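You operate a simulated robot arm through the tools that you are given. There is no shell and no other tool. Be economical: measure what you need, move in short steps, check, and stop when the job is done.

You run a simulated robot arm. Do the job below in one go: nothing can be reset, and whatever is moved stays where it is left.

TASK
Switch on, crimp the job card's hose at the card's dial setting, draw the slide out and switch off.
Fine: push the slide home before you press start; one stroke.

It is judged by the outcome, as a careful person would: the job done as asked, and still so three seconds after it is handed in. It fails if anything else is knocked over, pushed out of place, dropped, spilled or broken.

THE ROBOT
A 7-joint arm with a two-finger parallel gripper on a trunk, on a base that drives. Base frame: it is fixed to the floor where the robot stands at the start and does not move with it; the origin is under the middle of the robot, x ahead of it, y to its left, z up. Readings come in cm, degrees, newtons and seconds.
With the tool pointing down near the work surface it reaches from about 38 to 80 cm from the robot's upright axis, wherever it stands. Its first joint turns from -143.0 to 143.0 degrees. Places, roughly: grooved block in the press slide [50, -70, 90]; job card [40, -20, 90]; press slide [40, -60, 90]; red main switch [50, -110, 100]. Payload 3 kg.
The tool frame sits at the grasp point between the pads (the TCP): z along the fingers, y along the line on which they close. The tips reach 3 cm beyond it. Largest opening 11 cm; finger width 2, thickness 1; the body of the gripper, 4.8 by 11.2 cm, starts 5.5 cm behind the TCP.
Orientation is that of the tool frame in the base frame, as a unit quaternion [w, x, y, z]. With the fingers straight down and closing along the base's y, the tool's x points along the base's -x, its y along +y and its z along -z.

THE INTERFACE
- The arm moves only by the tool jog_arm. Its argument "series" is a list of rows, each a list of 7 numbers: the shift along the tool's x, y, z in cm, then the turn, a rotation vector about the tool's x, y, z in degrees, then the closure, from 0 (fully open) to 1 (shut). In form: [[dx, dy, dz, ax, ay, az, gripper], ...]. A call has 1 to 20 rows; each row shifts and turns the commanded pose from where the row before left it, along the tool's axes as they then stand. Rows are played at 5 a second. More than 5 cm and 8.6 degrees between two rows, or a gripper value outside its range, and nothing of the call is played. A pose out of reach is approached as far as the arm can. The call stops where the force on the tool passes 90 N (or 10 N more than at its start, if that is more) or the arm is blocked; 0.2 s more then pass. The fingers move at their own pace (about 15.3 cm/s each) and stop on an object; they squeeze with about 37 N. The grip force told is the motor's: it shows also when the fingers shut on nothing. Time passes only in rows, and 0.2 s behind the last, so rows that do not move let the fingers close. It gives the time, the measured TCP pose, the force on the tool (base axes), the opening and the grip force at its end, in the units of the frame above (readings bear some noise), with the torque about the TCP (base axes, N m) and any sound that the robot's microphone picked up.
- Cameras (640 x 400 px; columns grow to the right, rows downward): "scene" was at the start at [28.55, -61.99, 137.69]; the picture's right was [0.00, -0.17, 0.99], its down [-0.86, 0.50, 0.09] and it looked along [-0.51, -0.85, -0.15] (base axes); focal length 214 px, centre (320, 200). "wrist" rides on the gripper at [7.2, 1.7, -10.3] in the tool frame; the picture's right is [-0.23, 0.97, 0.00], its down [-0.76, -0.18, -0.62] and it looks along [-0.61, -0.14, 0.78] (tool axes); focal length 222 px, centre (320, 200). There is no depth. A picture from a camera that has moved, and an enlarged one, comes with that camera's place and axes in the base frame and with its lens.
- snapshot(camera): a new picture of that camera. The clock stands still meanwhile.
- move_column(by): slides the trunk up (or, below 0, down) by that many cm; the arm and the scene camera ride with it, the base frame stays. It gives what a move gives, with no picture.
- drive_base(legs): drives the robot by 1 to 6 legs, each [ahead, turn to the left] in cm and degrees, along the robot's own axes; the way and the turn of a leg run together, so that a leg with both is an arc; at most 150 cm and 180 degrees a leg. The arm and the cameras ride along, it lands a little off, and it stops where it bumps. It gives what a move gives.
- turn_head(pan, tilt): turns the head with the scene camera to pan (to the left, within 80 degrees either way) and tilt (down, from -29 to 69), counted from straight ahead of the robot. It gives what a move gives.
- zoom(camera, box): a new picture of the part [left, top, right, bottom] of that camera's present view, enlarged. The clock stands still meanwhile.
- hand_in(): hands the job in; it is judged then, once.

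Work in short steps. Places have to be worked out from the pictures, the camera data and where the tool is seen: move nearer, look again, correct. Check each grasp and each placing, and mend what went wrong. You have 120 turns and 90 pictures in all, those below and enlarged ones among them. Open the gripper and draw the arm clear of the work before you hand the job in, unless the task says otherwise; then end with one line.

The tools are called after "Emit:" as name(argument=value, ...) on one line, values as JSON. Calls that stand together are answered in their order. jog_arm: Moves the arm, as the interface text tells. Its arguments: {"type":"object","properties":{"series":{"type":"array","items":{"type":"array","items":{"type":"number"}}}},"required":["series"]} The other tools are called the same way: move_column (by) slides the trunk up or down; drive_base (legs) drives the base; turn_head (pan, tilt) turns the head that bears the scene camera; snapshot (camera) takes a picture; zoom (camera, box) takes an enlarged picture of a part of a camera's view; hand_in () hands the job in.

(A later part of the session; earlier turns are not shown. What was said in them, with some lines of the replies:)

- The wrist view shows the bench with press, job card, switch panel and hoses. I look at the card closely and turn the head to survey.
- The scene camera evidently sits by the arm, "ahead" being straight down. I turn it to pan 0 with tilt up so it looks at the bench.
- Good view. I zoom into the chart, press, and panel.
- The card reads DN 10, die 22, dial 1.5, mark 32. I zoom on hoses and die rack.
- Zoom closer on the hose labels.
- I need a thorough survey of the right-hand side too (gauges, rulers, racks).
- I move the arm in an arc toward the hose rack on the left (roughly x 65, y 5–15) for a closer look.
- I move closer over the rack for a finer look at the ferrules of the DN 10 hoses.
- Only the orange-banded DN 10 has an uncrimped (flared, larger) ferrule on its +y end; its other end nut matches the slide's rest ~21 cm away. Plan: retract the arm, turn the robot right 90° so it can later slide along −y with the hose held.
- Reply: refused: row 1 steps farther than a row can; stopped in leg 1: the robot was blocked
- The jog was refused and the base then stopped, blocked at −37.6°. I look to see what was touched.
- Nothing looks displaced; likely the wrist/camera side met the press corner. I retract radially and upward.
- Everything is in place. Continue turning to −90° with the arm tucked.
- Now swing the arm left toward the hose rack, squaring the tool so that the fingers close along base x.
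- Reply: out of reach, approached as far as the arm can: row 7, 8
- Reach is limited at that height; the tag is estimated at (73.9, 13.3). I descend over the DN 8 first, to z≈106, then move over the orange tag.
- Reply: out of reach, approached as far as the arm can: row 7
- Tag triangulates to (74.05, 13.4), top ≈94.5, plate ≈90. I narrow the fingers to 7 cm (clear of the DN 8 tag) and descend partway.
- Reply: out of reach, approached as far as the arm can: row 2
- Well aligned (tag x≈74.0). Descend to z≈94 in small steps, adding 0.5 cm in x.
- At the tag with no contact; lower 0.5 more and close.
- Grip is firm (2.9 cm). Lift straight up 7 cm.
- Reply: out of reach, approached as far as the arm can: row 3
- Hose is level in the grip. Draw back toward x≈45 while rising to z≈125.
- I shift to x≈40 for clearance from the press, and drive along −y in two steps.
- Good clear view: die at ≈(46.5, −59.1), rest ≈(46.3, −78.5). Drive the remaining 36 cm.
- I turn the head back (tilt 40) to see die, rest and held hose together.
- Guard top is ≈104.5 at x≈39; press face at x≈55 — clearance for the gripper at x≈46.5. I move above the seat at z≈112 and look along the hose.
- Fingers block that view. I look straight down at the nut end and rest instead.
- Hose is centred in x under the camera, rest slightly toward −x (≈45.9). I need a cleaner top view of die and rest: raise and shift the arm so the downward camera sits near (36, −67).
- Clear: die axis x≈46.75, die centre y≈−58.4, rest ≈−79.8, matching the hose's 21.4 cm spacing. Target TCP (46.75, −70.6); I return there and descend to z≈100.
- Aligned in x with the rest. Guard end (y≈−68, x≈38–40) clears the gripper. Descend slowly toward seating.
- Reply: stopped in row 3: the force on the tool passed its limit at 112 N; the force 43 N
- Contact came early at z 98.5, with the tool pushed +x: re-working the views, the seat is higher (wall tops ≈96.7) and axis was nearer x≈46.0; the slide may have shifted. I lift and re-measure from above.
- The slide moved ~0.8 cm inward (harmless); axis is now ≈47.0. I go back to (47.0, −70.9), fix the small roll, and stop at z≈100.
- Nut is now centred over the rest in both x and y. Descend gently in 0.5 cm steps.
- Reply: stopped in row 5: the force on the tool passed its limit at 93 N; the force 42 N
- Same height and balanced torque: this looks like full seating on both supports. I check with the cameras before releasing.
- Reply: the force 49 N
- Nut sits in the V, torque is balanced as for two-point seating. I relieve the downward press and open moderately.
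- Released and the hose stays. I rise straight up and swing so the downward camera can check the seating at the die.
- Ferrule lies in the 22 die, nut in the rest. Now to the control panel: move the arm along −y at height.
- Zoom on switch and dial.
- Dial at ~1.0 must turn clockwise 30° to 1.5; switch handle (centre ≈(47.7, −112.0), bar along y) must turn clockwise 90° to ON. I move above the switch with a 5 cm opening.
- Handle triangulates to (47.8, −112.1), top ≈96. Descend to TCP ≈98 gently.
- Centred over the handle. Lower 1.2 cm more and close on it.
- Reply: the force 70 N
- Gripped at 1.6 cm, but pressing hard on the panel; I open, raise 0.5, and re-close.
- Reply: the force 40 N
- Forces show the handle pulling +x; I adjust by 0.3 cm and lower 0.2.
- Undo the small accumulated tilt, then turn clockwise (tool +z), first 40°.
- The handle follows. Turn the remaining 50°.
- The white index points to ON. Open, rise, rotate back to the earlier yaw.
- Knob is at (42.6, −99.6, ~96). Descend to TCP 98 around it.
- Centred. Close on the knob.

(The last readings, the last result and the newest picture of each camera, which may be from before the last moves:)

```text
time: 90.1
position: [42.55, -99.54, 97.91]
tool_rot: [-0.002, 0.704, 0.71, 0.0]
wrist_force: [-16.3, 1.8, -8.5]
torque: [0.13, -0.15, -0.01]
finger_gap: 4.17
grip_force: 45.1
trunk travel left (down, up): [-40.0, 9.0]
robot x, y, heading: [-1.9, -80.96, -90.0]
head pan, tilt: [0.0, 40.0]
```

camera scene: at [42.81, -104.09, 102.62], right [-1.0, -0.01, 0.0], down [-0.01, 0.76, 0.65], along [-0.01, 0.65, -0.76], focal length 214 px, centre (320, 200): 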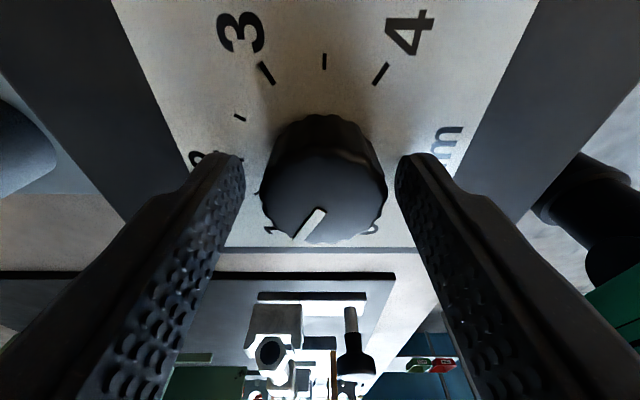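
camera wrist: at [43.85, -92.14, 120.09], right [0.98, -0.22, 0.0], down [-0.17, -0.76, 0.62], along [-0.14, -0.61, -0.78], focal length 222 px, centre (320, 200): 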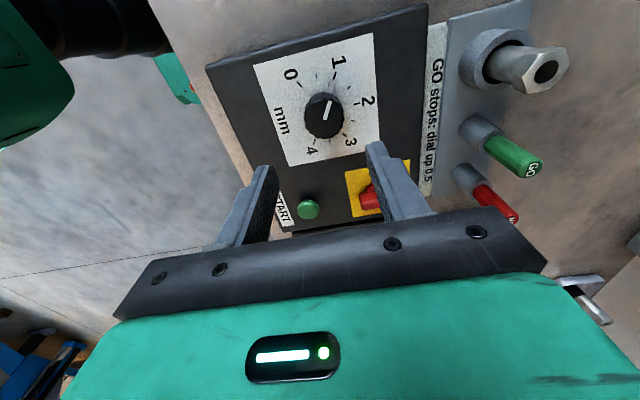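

Gripped at 4.2 cm. Turn clockwise 30°.

Emit:
jog_arm(series=[[0, -0.15, 0, 0, 0, 7.5, 0.8], [0, 0, 0, 0, 0, 7.5, 0.8], [0, 0, 0, 0, 0, 7.5, 0.8], [0, 0, 0, 0, 0, 7.5, 0.8], [0, 0, 0, 0, 0, 0, 0.8]])

Emit:
snapshot(camera="scene")

```text
time: 91.3
position: [42.6, -99.64, 97.97]
tool_rot: [0.0, 0.864, 0.504, 0.001]
wrist_force: [-9.5, 9.0, -5.8]
torque: [-1.16, -0.37, -0.05]
finger_gap: 4.15
grip_force: 45.5
trunk travel left (down, up): [-40.0, 9.0]
robot x, y, heading: [-1.94, -80.32, -90.2]
head pan, tilt: [0.0, 40.0]
```

```text
18 pictures are left
camera scene: at [40.37, -103.5, 102.43], right [-0.87, 0.49, 0.0], down [0.38, 0.66, 0.64], along [0.32, 0.56, -0.76], focal length 214 px, centre (320, 200)
```

scene: 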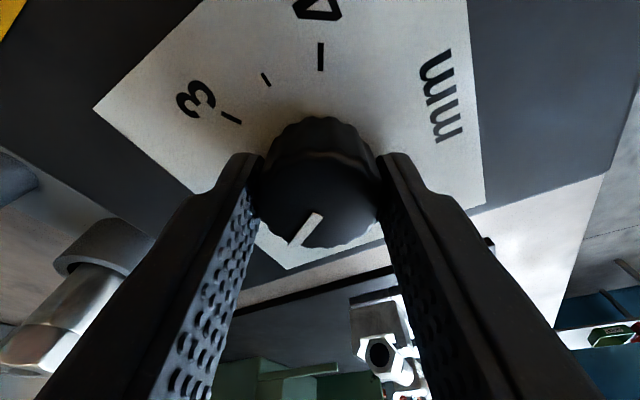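

Turned 30°. Release, rise, and check from directly above.

Emit:
jog_arm(series=[[0, 0, 0, 0, 0, 0, 0.45], [0, 0, 0, 0, 0, 0, 0.45], [0, 0, -3, 0, 0, 0, 0.45], [0, 0, -4, 0, 0, 0, 0.45], [0, 0, -4, 0, 0, -7.5, 0.45], [0, 0, -4, 0, 0, -7.5, 0.45], [0, 0, -4, 0, 0, -7.5, 0.45], [0, 0, 0, 0, 0, -7.5, 0.45], [3, 0, 0, 0, 0, 0, 0.8], [4, 0, 0, 0, 0, 0, 1], [0, 0, 0, 0, 0, 0, 1]])

Emit:
turn_head(pan=0, tilt=0)

Emit:
zoom(camera="scene", box=[220, 50, 420, 240])

```text
time: 93.7
position: [42.69, -92.77, 117.14]
tool_rot: [-0.001, 0.705, 0.709, 0.002]
wrist_force: [0.1, 0.2, 1.0]
torque: [-0.04, -0.01, -0.01]
finger_gap: 0.0
grip_force: 37.1
trunk travel left (down, up): [-40.0, 9.0]
robot x, y, heading: [-2.21, -80.83, -90.1]
head pan, tilt: [0.0, 40.0]
```

```text
time: 94.7
position: [42.65, -92.87, 117.12]
tool_rot: [-0.001, 0.704, 0.71, 0.001]
wrist_force: [-0.4, -0.2, -0.3]
torque: [0.0, -0.01, -0.02]
finger_gap: 0.0
grip_force: 37.3
trunk travel left (down, up): [-40.0, 9.0]
robot x, y, heading: [-2.33, -80.84, -90.3]
head pan, tilt: [0.0, 0.0]
```

```text
2.11 times, centred on (320, 145) of scene
camera zoom: at [42.83, -103.77, 121.06], right [-1.0, -0.01, 0.0], down [-0.01, 1.0, 0.0], along [0.0, 0.0, -1.0], focal length 452 px, centre (320, 316)
```

zoom: 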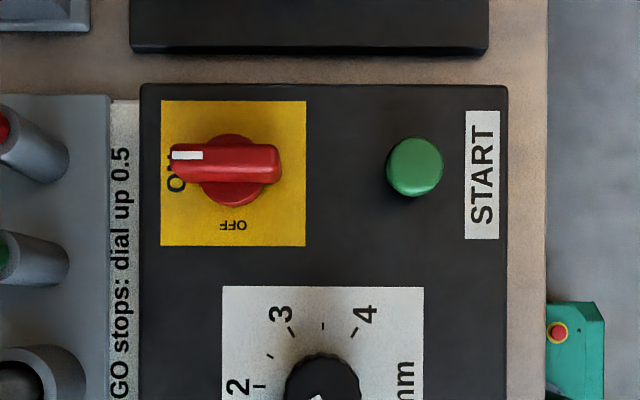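

Switch is on. Check the dial.

Emit:
zoom(camera="scene", box=[270, 180, 370, 290])

```text
3.64 times, centred on (320, 235) of scene
camera zoom: at [42.83, -103.77, 121.06], right [-1.0, -0.01, 0.0], down [-0.01, 1.0, 0.0], along [0.0, 0.0, -1.0], focal length 780 px, centre (320, 73)
```

zoom: 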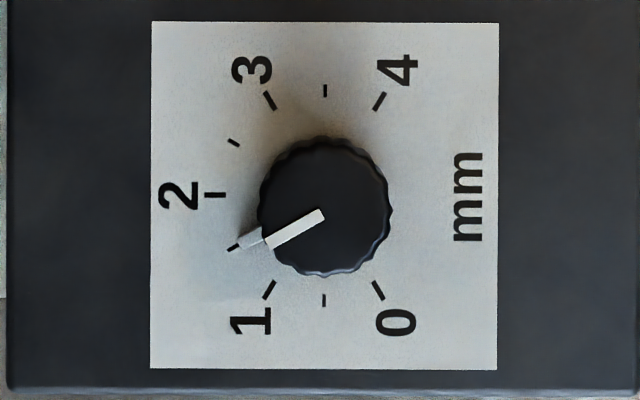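

Dial is exactly at 1.5 and power on. Next the slide knob (≈(38.8, −79.7), top ≈97): move above it.

Emit:
jog_arm(series=[[4.4, -1.28, 0, 0, 0, 0, 0.5], [4.4, -1.28, 0, 0, 0, 0, 0.5], [4.4, -1.28, 0, 0, 0, 0, 0.5], [0, 0, 3.5, 0, 0, 0, 0.5], [0, 0, 3.5, 0, 0, 0, 0.5], [0, 0, 0, 0, 0, 0, 0.5]])

Emit:
turn_head(pan=0, tilt=40)

Emit:
snapshot(camera="scene")

Emit:
snapshot(camera="wrist")

```text
time: 96.1
position: [38.68, -79.38, 109.93]
tool_rot: [-0.001, 0.704, 0.71, 0.001]
wrist_force: [-0.1, 0.3, 0.3]
torque: [0.0, 0.0, -0.01]
finger_gap: 5.51
grip_force: 0.1
trunk travel left (down, up): [-40.0, 9.0]
robot x, y, heading: [-2.35, -80.67, -90.4]
head pan, tilt: [0.0, 0.0]
```

```text
time: 97.2
position: [38.63, -79.54, 109.89]
tool_rot: [-0.001, 0.705, 0.709, 0.001]
wrist_force: [0.2, 0.8, -0.1]
torque: [-0.02, 0.02, -0.03]
finger_gap: 5.51
grip_force: 0.0
trunk travel left (down, up): [-40.0, 9.0]
robot x, y, heading: [-1.86, -80.53, -90.1]
head pan, tilt: [0.0, 40.0]
```

```text
15 pictures are left
camera scene: at [38.8, -83.96, 114.44], right [-1.0, -0.01, 0.0], down [-0.01, 0.76, 0.64], along [0.0, 0.64, -0.76], focal length 214 px, centre (320, 200)
```

scene: 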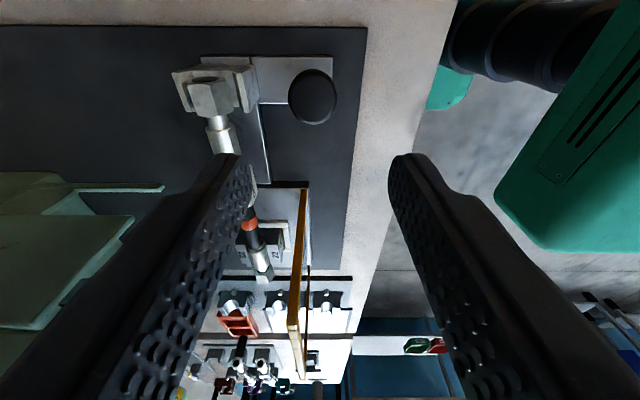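

```text
14 pictures are left
camera wrist: at [40.31, -72.3, 120.26], right [0.98, -0.22, 0.0], down [-0.17, -0.76, 0.62], along [-0.14, -0.61, -0.78], focal length 222 px, centre (320, 200)
```

wrist: 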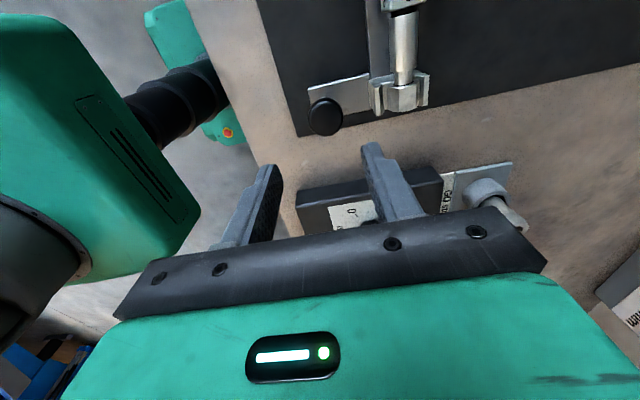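

Knob top at (39.3, −79.65, 97.7). Descend around it to TCP ≈97.2.

Emit:
jog_arm(series=[[-0.15, 0.6, 3, 0, 0, 0, 0.5], [0, 0, 4, 0, 0, 0, 0.5], [0, 0, 3, 0, 0, 0, 0.5], [0, 0, 1.5, 0, 0, 0, 0.5], [0, 0, 1.2, 0, 0, 0, 0.5], [0, 0, 0, 0, 0, 0, 0.5]])

Emit:
snapshot(camera="scene")

```text
time: 98.6
position: [39.1, -79.6, 97.14]
tool_rot: [-0.001, 0.705, 0.71, 0.002]
wrist_force: [0.6, -0.1, 0.1]
torque: [0.0, 0.02, 0.02]
finger_gap: 5.47
grip_force: 0.0
trunk travel left (down, up): [-40.0, 9.0]
robot x, y, heading: [-2.06, -80.66, -89.9]
head pan, tilt: [0.0, 40.0]
```

```text
13 pictures are left
camera scene: at [39.24, -84.04, 101.7], right [-1.0, -0.01, 0.0], down [-0.01, 0.76, 0.65], along [-0.01, 0.65, -0.76], focal length 214 px, centre (320, 200)
```

scene: 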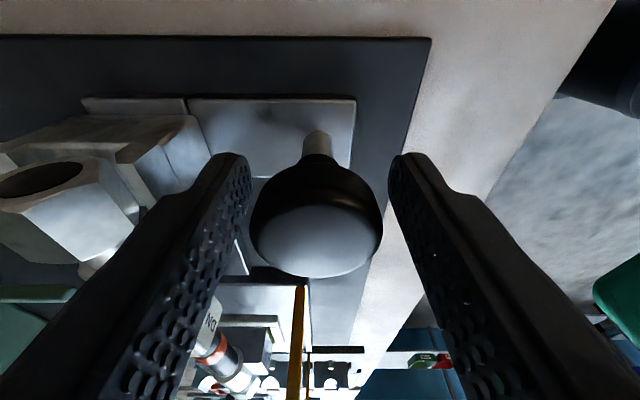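

Knob is between the fingers. Close and push the slide in (+x) slowly.

Emit:
jog_arm(series=[[0, 0, 0, 0, 0, 0, 0.7], [0, 0, 0, 0, 0, 0, 0.85], [0, 0, 0, 0, 0, 0, 0.85], [0, 0.5, 0, 0, 0, 0, 0.85], [0, 1, 0, 0, 0, 0, 0.85], [0, 1, 0, 0, 0, 0, 0.85], [0, 1, 0, 0, 0, 0, 0.85], [0, 1, 0, 0, 0, 0, 0.85], [0, 0, 0, 0, 0, 0, 0.85]])

```text
time: 100.6
position: [43.76, -79.47, 97.32]
tool_rot: [-0.001, 0.705, 0.71, 0.002]
wrist_force: [2.5, 1.8, -8.3]
torque: [0.41, 0.14, -0.03]
finger_gap: 3.52
grip_force: 45.0
trunk travel left (down, up): [-40.0, 9.0]
robot x, y, heading: [-2.38, -80.52, -89.9]
head pan, tilt: [0.0, 40.0]
```

The slide moves with low force. Continue toward home.

Emit:
jog_arm(series=[[0, 1.2, 0, 0, 0, 0, 0.85], [0, 1.2, 0, 0, 0, 0, 0.85], [0, 1.2, 0, 0, 0, 0, 0.85], [0, 1.2, 0, 0, 0, 0, 0.85], [0, 1.2, 0, 0, 0, 0, 0.85], [0, 1.2, 0, 0, 0, 0, 0.85], [0, 1, 0, 0, 0, 0, 0.85], [0, 1, 0, 0, 0, 0, 0.85], [0, 0, 0, 0, 0, 0, 0.85]])

```text
time: 102.6
position: [52.96, -79.52, 97.22]
tool_rot: [-0.001, 0.704, 0.71, 0.0]
wrist_force: [1.8, 5.7, -15.2]
torque: [-0.34, -0.23, 0.11]
finger_gap: 3.53
grip_force: 44.9
trunk travel left (down, up): [-40.0, 9.0]
robot x, y, heading: [-2.24, -80.82, -89.9]
head pan, tilt: [0.0, 40.0]
```

Emit:
jog_arm(series=[[0, 1, 0, 0, 0, 0, 0.85], [0, 1, 0, 0, 0, 0, 0.85], [0, 1, 0, 0, 0, 0, 0.85], [0, 1, 0, 0, 0, 0, 0.85], [0, 1, 0, 0, 0, 0, 0.85], [0, 1, 0, 0, 0, 0, 0.85], [0, 0, 0, 0, 0, 0, 0.85]])

Emit:
snapshot(camera="wrist")

```text
time: 103.6
position: [55.29, -79.49, 97.07]
tool_rot: [-0.011, 0.704, 0.71, -0.01]
wrist_force: [-40.4, 0.1, 2.5]
torque: [0.2, 0.0, -0.02]
finger_gap: 3.58
grip_force: 19.2
trunk travel left (down, up): [-40.0, 9.0]
robot x, y, heading: [-2.19, -80.91, -90.1]
head pan, tilt: [0.0, 40.0]
stopped in row 4: the force on the tool passed its limit at 94 N (the readings are from after the stop); the commanded pose is now the measured one
```

```text
12 pictures are left
camera wrist: at [57.2, -72.39, 107.24], right [0.97, -0.22, -0.03], down [-0.15, -0.76, 0.63], along [-0.16, -0.61, -0.78], focal length 222 px, centre (320, 200)
```

wrist: 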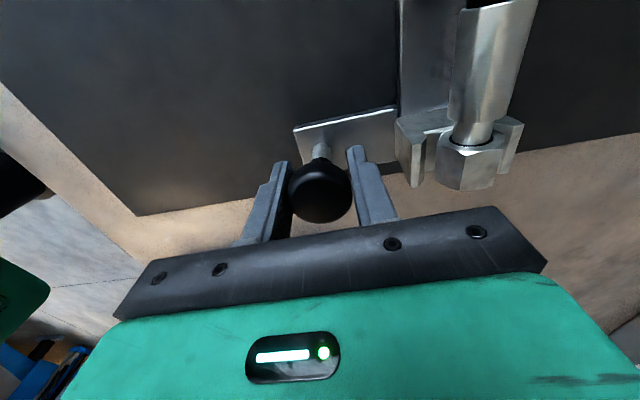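

Stopped firmly at x≈55.3 (16 cm of travel) — probably home. Release, rise, and look at the press.

Emit:
jog_arm(series=[[0, 0, 0, -1.2, 0, 0, 0.5], [0, 0, 0, 0, 0, 0, 0.5], [0, 0, -2, 0, 0, 0, 0.5], [-1, -1, -4, 0, 0, 0, 0.5], [-2, -3, -4, 0, 0, 0, 0.7], [-2, -4, -2, 0, 0, 0, 1], [-2, -4, -2, 0, 0, 0, 1], [0, 0, -2, 0, 0, 0, 1]])

Emit:
turn_head(pan=35, tilt=25)

Emit:
snapshot(camera="scene")

```text
refused: row 5 steps farther than a row can; nothing moved
```

```text
time: 104.6
position: [55.63, -79.57, 96.99]
tool_rot: [-0.01, 0.704, 0.71, -0.008]
wrist_force: [-49.8, -0.2, -14.5]
torque: [-0.16, -0.33, 0.0]
finger_gap: 4.05
grip_force: 24.5
trunk travel left (down, up): [-40.0, 9.0]
robot x, y, heading: [-2.41, -80.32, -90.3]
head pan, tilt: [35.0, 25.0]
```

```text
11 pictures are left
camera scene: at [61.05, -86.35, 102.32], right [-0.83, 0.0, -0.55], down [-0.24, 0.9, 0.35], along [0.5, 0.43, -0.75], focal length 214 px, centre (320, 200)
```

scene: 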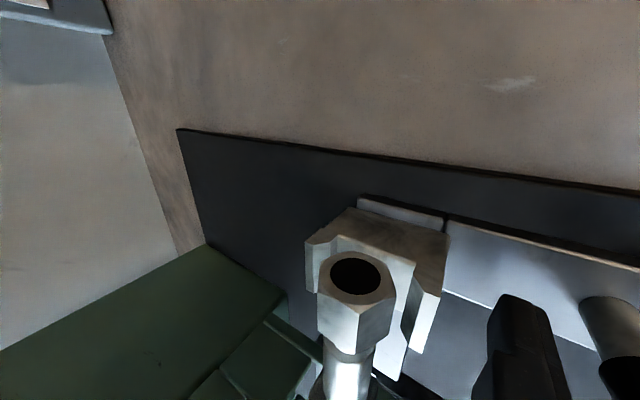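

Re-issue the retreat with shorter steps (press stays at its home stop).

Emit:
jog_arm(series=[[0, 0, 0, -1.2, 0, 0, 0.5], [0, 0, 0, 0, 0, 0, 0.5], [0, 0, -2, 0, 0, 0, 0.5], [-1, -1, -4, 0, 0, 0, 0.5], [-2, -3, -2, 0, 0, 0, 0.7], [-2, -4, -1, 0, 0, 0, 1], [-2, -4, -1, 0, 0, 0, 1], [-2, -3, -2, 0, 0, 0, 1], [0, 0, 0, 0, 0, 0, 1]])

Emit:
snapshot(camera="scene")

```text
time: 106.6
position: [41.0, -88.7, 109.07]
tool_rot: [-0.002, 0.705, 0.709, 0.001]
wrist_force: [-0.3, 0.6, 0.6]
torque: [0.03, 0.02, 0.0]
finger_gap: 0.01
grip_force: 36.5
trunk travel left (down, up): [-40.0, 9.0]
robot x, y, heading: [-2.03, -80.9, -90.0]
head pan, tilt: [35.0, 25.0]
```

```text
10 pictures are left
camera scene: at [46.38, -95.46, 114.52], right [-0.82, 0.0, -0.57], down [-0.25, 0.9, 0.35], along [0.52, 0.43, -0.74], focal length 214 px, centre (320, 200)
```

scene: 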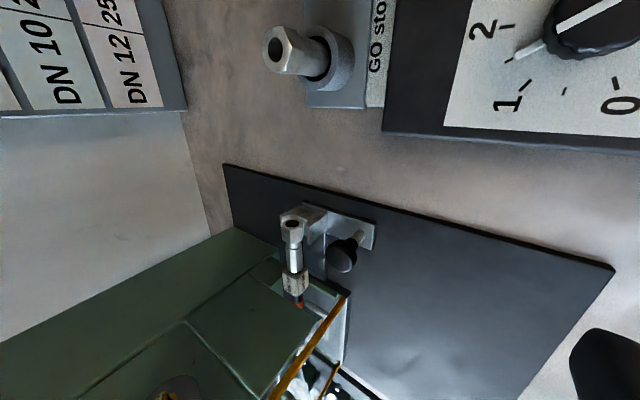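

Slide is home. Now the START button (≈(37.4, −112.35)): move above it with fingers closed.

Emit:
jog_arm(series=[[-4.72, -0.72, 0, 0, 0, 0, 1], [-4.72, -0.72, 0, 0, 0, 0, 1], [-4.72, -0.72, 0, 0, 0, 0, 1], [-4.72, -0.72, 0, 0, 0, 0, 1], [-4.75, -0.72, 0, 0, 0, 0, 1], [0, 0, 4, 0, 0, 0, 1], [0, 0, 3, 0, 0, 0, 1], [0, 0, 0, 0, 0, 0, 1]])

Emit:
turn_head(pan=30, tilt=30)

Emit:
snapshot(camera="scene")

```text
time: 108.4
position: [37.39, -112.34, 102.11]
tool_rot: [-0.002, 0.705, 0.709, -0.001]
wrist_force: [-0.1, 0.0, 0.0]
torque: [0.0, 0.01, -0.01]
finger_gap: 0.0
grip_force: 37.7
trunk travel left (down, up): [-40.0, 9.0]
robot x, y, heading: [-1.94, -80.9, -90.2]
head pan, tilt: [35.0, 25.0]
```

```text
time: 109.0
position: [37.43, -112.34, 102.12]
tool_rot: [-0.002, 0.705, 0.709, 0.0]
wrist_force: [0.0, 0.5, 0.5]
torque: [0.01, -0.02, 0.0]
finger_gap: 0.0
grip_force: 36.6
trunk travel left (down, up): [-40.0, 9.0]
robot x, y, heading: [-1.64, -80.95, -90.2]
head pan, tilt: [30.0, 30.0]
```

```text
9 pictures are left
camera scene: at [42.07, -118.45, 107.18], right [-0.87, 0.0, -0.5], down [-0.25, 0.86, 0.43], along [0.43, 0.5, -0.75], focal length 214 px, centre (320, 200)
```

scene: 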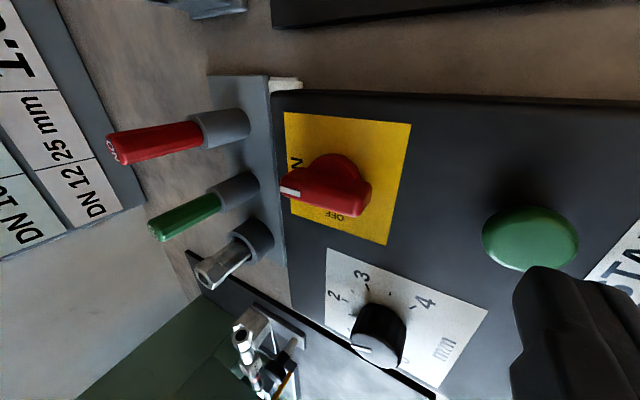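

Button at ≈(37.4, −112.0). Press down gradually.

Emit:
jog_arm(series=[[0.3, 0, 1.5, 0, 0, 0, 1], [0, 0, 1.2, 0, 0, 0, 1], [0, 0, 0.4, 0, 0, 0, 1], [0, 0, 0.4, 0, 0, 0, 1], [0, 0, 0.3, 0, 0, 0, 1]])

```text
time: 110.2
position: [37.35, -112.05, 98.51]
tool_rot: [0.003, 0.705, 0.709, 0.0]
wrist_force: [-7.9, -8.0, 70.3]
torque: [-0.11, 0.23, -0.18]
finger_gap: 0.0
grip_force: 37.1
trunk travel left (down, up): [-40.0, 9.0]
robot x, y, heading: [-2.18, -80.51, -90.5]
head pan, tilt: [30.0, 30.0]
heard: click
```

Click heard. Lift off and wait, listening for the stroke.

Emit:
jog_arm(series=[[0, 0, -1, 0, 0, 0, 1], [0, 0, -3, 0, 0, 0, 1], [0, 0, -3, 0, 0, 0, 1], [0, 0, 0, 0, 0, 0, 1], [0, 0, 0, 0, 0, 0, 1], [0, 0, 0, 0, 0, 0, 1], [0, 0, 0, 0, 0, 0, 1], [0, 0, 0, 0, 0, 0, 1], [0, 0, 0, 0, 0, 0, 1], [0, 0, 0, 0, 0, 0, 1], [0, 0, 0, 0, 0, 0, 1], [0, 0, 0, 0, 0, 0, 1], [0, 0, 0, 0, 0, 0, 1], [0, 0, 0, 0, 0, 0, 1], [0, 0, 0, 0, 0, 0, 1]])

```text
time: 113.4
position: [37.33, -112.16, 105.26]
tool_rot: [-0.001, 0.705, 0.709, -0.001]
wrist_force: [-0.9, 0.4, 0.5]
torque: [0.02, -0.01, 0.02]
finger_gap: 0.0
grip_force: 37.0
trunk travel left (down, up): [-40.0, 9.0]
robot x, y, heading: [-2.1, -81.04, -90.0]
head pan, tilt: [30.0, 30.0]
```

No further sound. I look at the press's lamps and state.

Emit:
jog_arm(series=[[2, -2.5, -3, 0, 0, 0, 1], [2, -2.5, -3, 0, 0, 0, 1], [3, 0, -3, 0, 0, 0, 1], [4, 0, -1, 0, 0, 0, 1], [4, 0, 0, 0, 0, 0, 1], [4, 0, 0, 0, 0, 0, 1], [4, 0, 0, 0, 0, 0, 1], [0, 0, 0, 0, 0, 0, 1]])

Emit:
turn_head(pan=60, tilt=25)

Emit:
snapshot(camera="scene")

```text
time: 115.2
position: [32.3, -88.76, 115.14]
tool_rot: [-0.001, 0.705, 0.709, 0.001]
wrist_force: [0.0, 1.0, -0.4]
torque: [-0.04, -0.01, 0.02]
finger_gap: 0.01
grip_force: 37.3
trunk travel left (down, up): [-40.0, 9.0]
robot x, y, heading: [-1.84, -80.93, -90.1]
head pan, tilt: [30.0, 30.0]
```

```text
time: 116.2
position: [32.41, -88.86, 115.03]
tool_rot: [-0.001, 0.705, 0.71, 0.0]
wrist_force: [-0.5, -0.1, -0.9]
torque: [0.0, 0.01, -0.02]
finger_gap: 0.0
grip_force: 36.9
trunk travel left (down, up): [-40.0, 9.0]
robot x, y, heading: [-2.39, -80.84, -90.0]
head pan, tilt: [60.0, 25.0]
```

```text
8 pictures are left
camera scene: at [40.41, -95.64, 123.48], right [-0.5, 0.0, -0.86], down [-0.37, 0.9, 0.21], along [0.78, 0.43, -0.46], focal length 214 px, centre (320, 200)
```

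scene: 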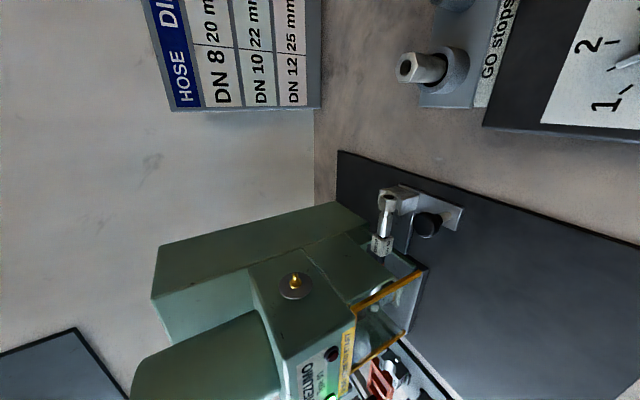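

Emit:
zoom(camera="scene", box=[280, 270, 440, 400])

```text
3.08 times, centred on (360, 335) of scene
camera zoom: at [40.41, -95.64, 123.48], right [-0.5, 0.0, -0.86], down [-0.37, 0.9, 0.21], along [0.78, 0.43, -0.46], focal length 660 px, centre (197, -215)
```

zoom: 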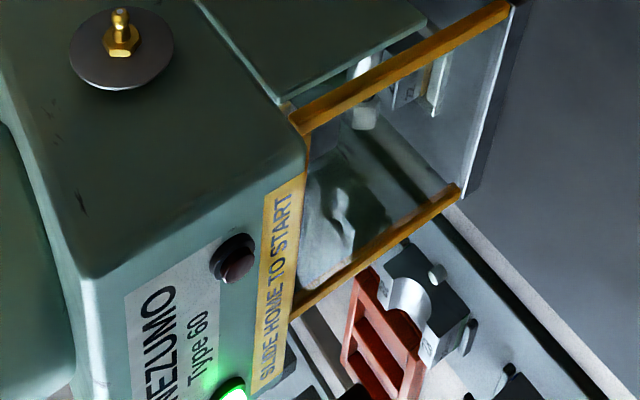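

Green lamp is lit. I grip the knob again (x≈55.4) to draw the slide out, then inspect the ferrule.

Emit:
jog_arm(series=[[1.55, 3.85, 0, 0, 0, 0, 0.5], [1.55, 3.85, 0, 0, 0, 0, 0.5], [1.55, 3.85, 0, 0, 0, 0, 0.5], [1.55, 3.85, 0, 0, 0, 0, 0.5], [1.55, 3.85, 0, 0, 0, 0, 0.5], [1.55, 3.85, 0, 0, 0, 0, 0.5], [0, 0, 4, 0, 0, 0, 0.5], [0, 0, 4, 0, 0, 0, 0.5], [0, 0, 0, 0, 0, 0, 0.5]])

Emit:
turn_head(pan=0, tilt=40)

Emit:
snapshot(camera="scene")

```text
time: 118.2
position: [55.61, -79.51, 107.2]
tool_rot: [-0.001, 0.705, 0.71, 0.001]
wrist_force: [0.5, 1.0, 0.4]
torque: [0.0, -0.01, 0.0]
finger_gap: 5.52
grip_force: 0.2
trunk travel left (down, up): [-40.0, 9.0]
robot x, y, heading: [-1.99, -80.83, -90.1]
head pan, tilt: [60.0, 25.0]
```

```text
time: 119.5
position: [55.47, -79.56, 107.3]
tool_rot: [-0.001, 0.704, 0.71, 0.0]
wrist_force: [0.5, -0.1, -0.1]
torque: [0.05, -0.01, 0.0]
finger_gap: 5.51
grip_force: 0.1
trunk travel left (down, up): [-40.0, 9.0]
robot x, y, heading: [-2.07, -80.69, -89.8]
head pan, tilt: [0.0, 40.0]
```

```text
6 pictures are left
camera scene: at [55.59, -84.09, 111.73], right [-1.0, -0.01, 0.0], down [0.0, 0.77, 0.64], along [-0.01, 0.64, -0.77], focal length 214 px, centre (320, 200)
```

scene: 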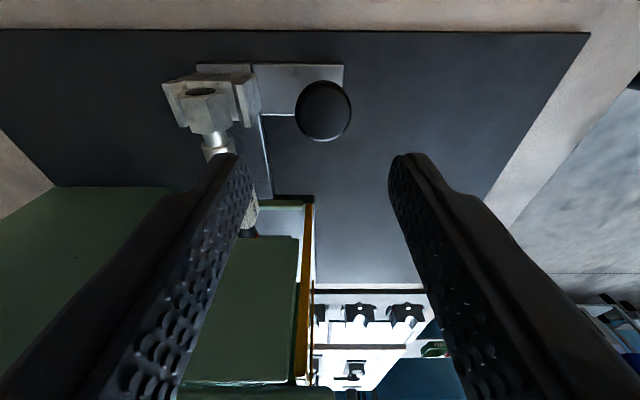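

Aligned with the knob. Descend, grip, and draw out slowly.

Emit:
jog_arm(series=[[0, -0.2, 4, 0, 0, 0, 0.5], [0, 0, 4, 0, 0, 0, 0.5], [0, 0, 2.1, 0, 0, 0, 0.5], [0, 0, 0, 0, 0, 0, 0.7], [0, 0, 0, 0, 0, 0, 0.85], [0, 0, 0, 0, 0, 0, 0.85], [0, -0.5, 0, 0, 0, 0, 0.85], [0, -1, 0, 0, 0, 0, 0.85], [0, -1, 0, 0, 0, 0, 0.85], [0, -1, 0, 0, 0, 0, 0.85], [0, 0, 0, 0, 0, 0, 0.85]])

```text
time: 121.9
position: [51.69, -79.48, 96.89]
tool_rot: [-0.002, 0.705, 0.71, 0.0]
wrist_force: [-0.4, 9.4, -24.5]
torque: [0.53, -0.13, 0.21]
finger_gap: 3.53
grip_force: 45.1
trunk travel left (down, up): [-40.0, 9.0]
robot x, y, heading: [-2.24, -80.82, -90.0]
head pan, tilt: [0.0, 40.0]
```

Moving freely. Continue out to the original outer position (x≈38.4).

Emit:
jog_arm(series=[[0, -1.1, 0, 0, 0, 0, 0.85], [0, -1.1, 0, 0, 0, 0, 0.85], [0, -1.1, 0, 0, 0, 0, 0.85], [0, -1.1, 0, 0, 0, 0, 0.85], [0, -1.1, 0, 0, 0, 0, 0.85], [0, -1.1, 0, 0, 0, 0, 0.85], [0, -1.1, 0, 0, 0, 0, 0.85], [0, -1.1, 0, 0, 0, 0, 0.85], [0, -1.1, 0, 0, 0, 0, 0.85], [0, -1.1, 0, 0, 0, 0, 0.85], [0, -1.1, 0, 0, 0, 0, 0.85], [0, -1.0, 0, 0, 0, 0, 0.85], [0, 0, 0, 0, 0, 0, 0.85]])

```text
time: 124.7
position: [38.58, -79.67, 97.12]
tool_rot: [-0.002, 0.704, 0.71, 0.0]
wrist_force: [-1.7, 7.0, -7.7]
torque: [-0.17, 0.21, 0.19]
finger_gap: 3.54
grip_force: 44.8
trunk travel left (down, up): [-40.0, 9.0]
robot x, y, heading: [-2.23, -80.72, -90.3]
head pan, tilt: [0.0, 40.0]
```

Slide out. A touch more (0.4), then release, rise and inspect the ferrule with the same view as before.

Emit:
jog_arm(series=[[0, -0.4, 0, 0, 0, 0, 0.85], [0, 0, 0, 0, 0, 0, 0.5], [0, 0, 0, 0, 0, 0, 0.5], [0, 0, -4, 0, 0, 0, 0.5], [0, 0, -4, 0, 0, 0, 0.5], [0, 0, -4, 0, 0, 0, 0.7], [0, 0, -4, 0, 0, 0, 1], [0, 0, -4, 0, 0, 0, 1], [3.8, 0.4, -1.2, 0, 0, 0, 1], [4, 0.4, -1.2, 0, 0, 0, 1], [4, 0.4, -1, 0, 0, 0, 1], [4.5, 0.4, 0, 0, 0, 0, 1], [4.5, 0.4, 0, 0, 0, 0, 1], [0, 0, 0, 0, 0, 0, 1]])

Emit:
turn_head(pan=15, tilt=0)

Emit:
zoom(camera="scene", box=[300, 210, 420, 330])

```text
time: 127.7
position: [40.2, -58.74, 120.54]
tool_rot: [-0.002, 0.705, 0.709, -0.001]
wrist_force: [-0.5, 0.2, 0.3]
torque: [0.01, 0.01, -0.01]
finger_gap: 0.0
grip_force: 37.6
trunk travel left (down, up): [-40.0, 9.0]
robot x, y, heading: [-2.25, -80.54, -90.0]
head pan, tilt: [0.0, 40.0]
```

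```text
time: 128.8
position: [40.09, -58.75, 120.46]
tool_rot: [-0.002, 0.704, 0.71, -0.001]
wrist_force: [0.4, -0.5, -0.1]
torque: [-0.01, 0.04, -0.01]
finger_gap: 0.01
grip_force: 37.1
trunk travel left (down, up): [-40.0, 9.0]
robot x, y, heading: [-1.8, -80.86, -90.3]
head pan, tilt: [15.0, 0.0]
```

```text
3.33 times, centred on (360, 270) of scene
camera zoom: at [42.58, -69.68, 124.83], right [-0.97, -0.01, -0.26], down [-0.01, 1.0, 0.0], along [0.26, 0.0, -0.97], focal length 715 px, centre (187, -33)
```

zoom: 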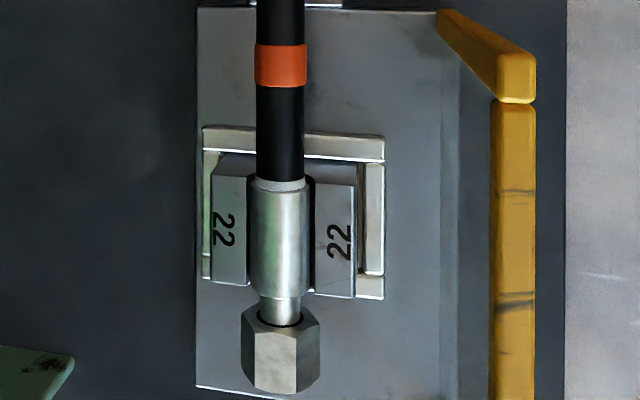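

The ferrule is clearly reduced (ratio to nut 0.89→0.75): crimped. Now to the main switch: travel above it.

Emit:
jog_arm(series=[[-4.85, 0.71, 0, 0, 0, 0, 1], [-4.85, 0.71, 0, 0, 0, 0, 1], [-4.85, 0.71, 0, 0, 0, 0, 1], [-4.85, 0.71, 0, 0, 0, 0, 1], [-4.85, 0.71, 0, 0, 0, 0, 1], [-4.85, 0.71, 0, 0, 0, 0, 1], [-4.85, 0.71, 0, 0, 0, 0, 1], [-4.85, 0.71, 0, 0, 0, 0, 1], [-4.85, 0.71, 0, 0, 0, 0, 1], [-4.85, 0.71, 0, 0, 0, 0, 1], [-4.85, 0.71, 0, 0, 0, 0, 1], [0, 0, 0, 0, 0, 0, 1]])

Emit:
jog_arm(series=[[0, 0, 1, 0, 0, 8.2, 0.65], [0, 0, 1, 0, 0, 8.2, 0.65], [0, 0, 1, 0, 0, 8.2, 0.65], [0, 0, 1, 0, 0, 8.2, 0.65], [0, 0, 1, 0, 0, 8.2, 0.65], [0, 0, 1, 0, 0, 8.2, 0.65], [0, 0, 1, 0, 0, 8.2, 0.65], [0, 0, 1, 0, 0, 8.2, 0.65], [0, 0, 1, 0, 0, 8.2, 0.65], [0, 0, 1, 0, 0, 8.2, 0.65], [0, 0, 0, 0, 0, 8.2, 0.65], [0, 0, 0, 0, 0, 0, 0.65]])

```text
time: 131.4
position: [48.2, -112.55, 120.23]
tool_rot: [-0.003, 0.705, 0.709, 0.0]
wrist_force: [0.7, -1.2, 0.0]
torque: [0.04, 0.01, -0.01]
finger_gap: 0.01
grip_force: 36.7
trunk travel left (down, up): [-40.0, 9.0]
robot x, y, heading: [-1.9, -80.76, -90.0]
head pan, tilt: [15.0, 0.0]
```

```text
time: 134.0
position: [48.27, -112.22, 110.49]
tool_rot: [-0.001, 1.0, 0.001, -0.001]
wrist_force: [0.0, 0.5, -0.2]
torque: [0.02, -0.02, 0.01]
finger_gap: 3.84
grip_force: 0.1
trunk travel left (down, up): [-40.0, 9.0]
robot x, y, heading: [-2.22, -80.47, -90.0]
head pan, tilt: [15.0, 0.0]
```

Same pose as when I released it. Descend to z≈97.7 and check.

Emit:
jog_arm(series=[[0, -0.1, 4, 0, 0, 0, 0.65], [0, 0, 4, 0, 0, 0, 0.65], [0, 0, 3, 0, 0, 0, 0.65], [0, 0, 1, 0, 0, 0, 0.65], [0, 0, 0.7, 0, 0, 0, 0.65], [0, 0, 0, 0, 0, 0, 0.65]])

Emit:
turn_head(pan=0, tilt=40)

Emit:
snapshot(camera="scene")

```text
time: 135.4
position: [48.19, -112.09, 97.71]
tool_rot: [-0.002, 1.0, 0.001, -0.001]
wrist_force: [0.6, -0.4, 0.6]
torque: [-0.02, -0.03, 0.04]
finger_gap: 3.84
grip_force: 0.0
trunk travel left (down, up): [-40.0, 9.0]
robot x, y, heading: [-1.6, -80.87, -90.0]
head pan, tilt: [15.0, 0.0]
```

```text
time: 136.4
position: [48.15, -112.01, 97.78]
tool_rot: [0.0, 1.0, 0.002, -0.002]
wrist_force: [1.0, -0.4, 0.3]
torque: [-0.02, 0.0, -0.01]
finger_gap: 3.86
grip_force: 0.0
trunk travel left (down, up): [-40.0, 9.0]
robot x, y, heading: [-1.86, -81.12, -90.0]
head pan, tilt: [0.0, 40.0]
```

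```text
4 pictures are left
camera scene: at [43.6, -112.04, 102.29], right [0.0, 1.0, 0.0], down [0.77, 0.0, 0.64], along [0.64, 0.0, -0.77], focal length 214 px, centre (320, 200)
```

scene: 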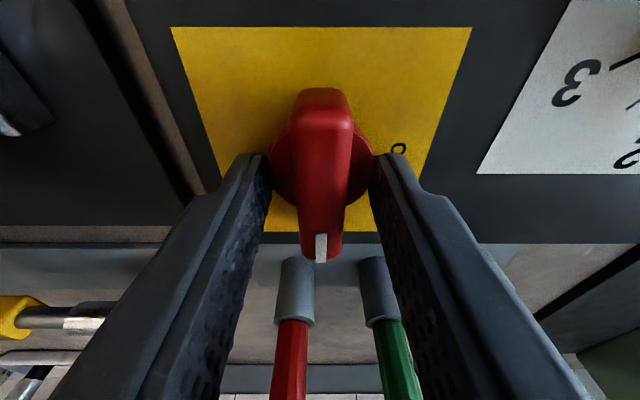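

Handle is between the fingers. Close, then turn counter-clockwise 90° to OFF.

Emit:
jog_arm(series=[[0, 0, 0, 0, 0, 0, 0.85], [0, 0, 0, 0, 0, 0, 1], [0, 0, 0, 0, 0, 0, 1], [0, 0, 0, 0, 0, -8.2, 1], [0, 0, 0, 0, 0, -8.2, 1], [0, 0, 0, 0, 0, -8.2, 1], [0, 0, 0, 0, 0, -8.2, 1], [0, 0, 0, 0, 0, -8.2, 1], [0, 0, 0, 0, 0, -8.2, 1], [0, 0, 0, 0, 0, -8.2, 1], [0, 0, 0, 0, 0, -8.2, 1], [0, 0, 0, 0, 0, -8.2, 1], [0, 0, 0, 0, 0, -8.2, 1], [0, 0, 0, 0, 0, -8.2, 1], [0, 0, 0, 0, 0, 0, 1]])

```text
time: 139.6
position: [48.04, -111.83, 97.81]
tool_rot: [-0.002, 0.705, 0.709, 0.0]
wrist_force: [-33.0, 29.7, -9.2]
torque: [0.57, -0.18, -0.39]
finger_gap: 1.61
grip_force: 45.3
trunk travel left (down, up): [-40.0, 9.0]
robot x, y, heading: [-1.9, -80.79, -90.2]
head pan, tilt: [0.0, 40.0]
```

Turned 90°. Release, rise and verify from above.

Emit:
jog_arm(series=[[0, 0, 0, 0, 0, 0, 0.65], [0, 0, 0, 0, 0, 0, 0.65], [0, 0, -3, 0, 0, 0, 0.65], [0, 0, -4, 0, 0, 0, 0.65], [0, 0, -4, 0, 0, 0, 0.5], [0, 0, -4, 0, 0, 0, 0.3], [4, -2, -2, 0, 0, 0, 0], [4, -2, -2, 0, 0, 0, 0], [4, -2, -1, 0, 0, 0, 0], [3, -1, 0, 0, 0, 0, 0], [0, 0, 0, 0, 0, 0, 0]])

Emit:
turn_head(pan=0, tilt=0)

Emit:
snapshot(camera="scene")

```text
time: 142.0
position: [40.93, -97.15, 117.67]
tool_rot: [-0.002, 0.704, 0.71, 0.0]
wrist_force: [0.1, 0.6, 0.2]
torque: [-0.02, 0.02, -0.05]
finger_gap: 11.01
grip_force: 0.0
trunk travel left (down, up): [-40.0, 9.0]
robot x, y, heading: [-2.07, -80.7, -89.9]
head pan, tilt: [0.0, 40.0]
```

```text
time: 143.1
position: [40.98, -97.15, 117.76]
tool_rot: [-0.001, 0.705, 0.71, 0.0]
wrist_force: [0.5, -0.4, 0.0]
torque: [0.04, -0.01, -0.02]
finger_gap: 11.0
grip_force: 0.0
trunk travel left (down, up): [-40.0, 9.0]
robot x, y, heading: [-2.36, -80.51, -89.8]
head pan, tilt: [0.0, 0.0]
```

```text
3 pictures are left
camera scene: at [41.14, -108.13, 121.76], right [-1.0, -0.01, 0.0], down [-0.01, 1.0, 0.0], along [0.0, 0.0, -1.0], focal length 214 px, centre (320, 200)
```

scene: 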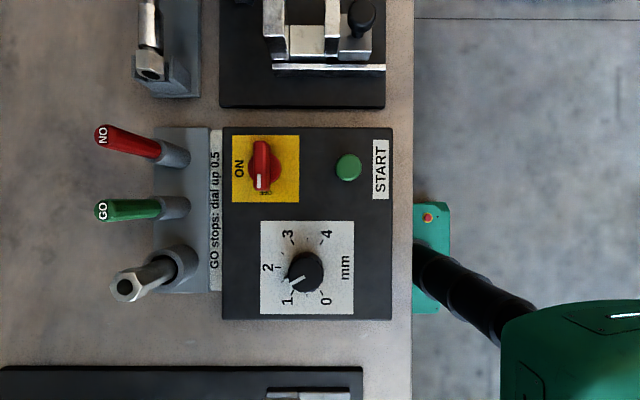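

Switch is OFF, dial at 1.5, slide out, gripper open and clear. Handing in.

Emit:
hand_in()

```text
The job is handed in.
```

The job is handed in. I crimped the job card's DN 10 hose in the 22 mm die at dial 1.5, with the slide pushed home and one press of start. The slide is drawn out and the main switch is off.
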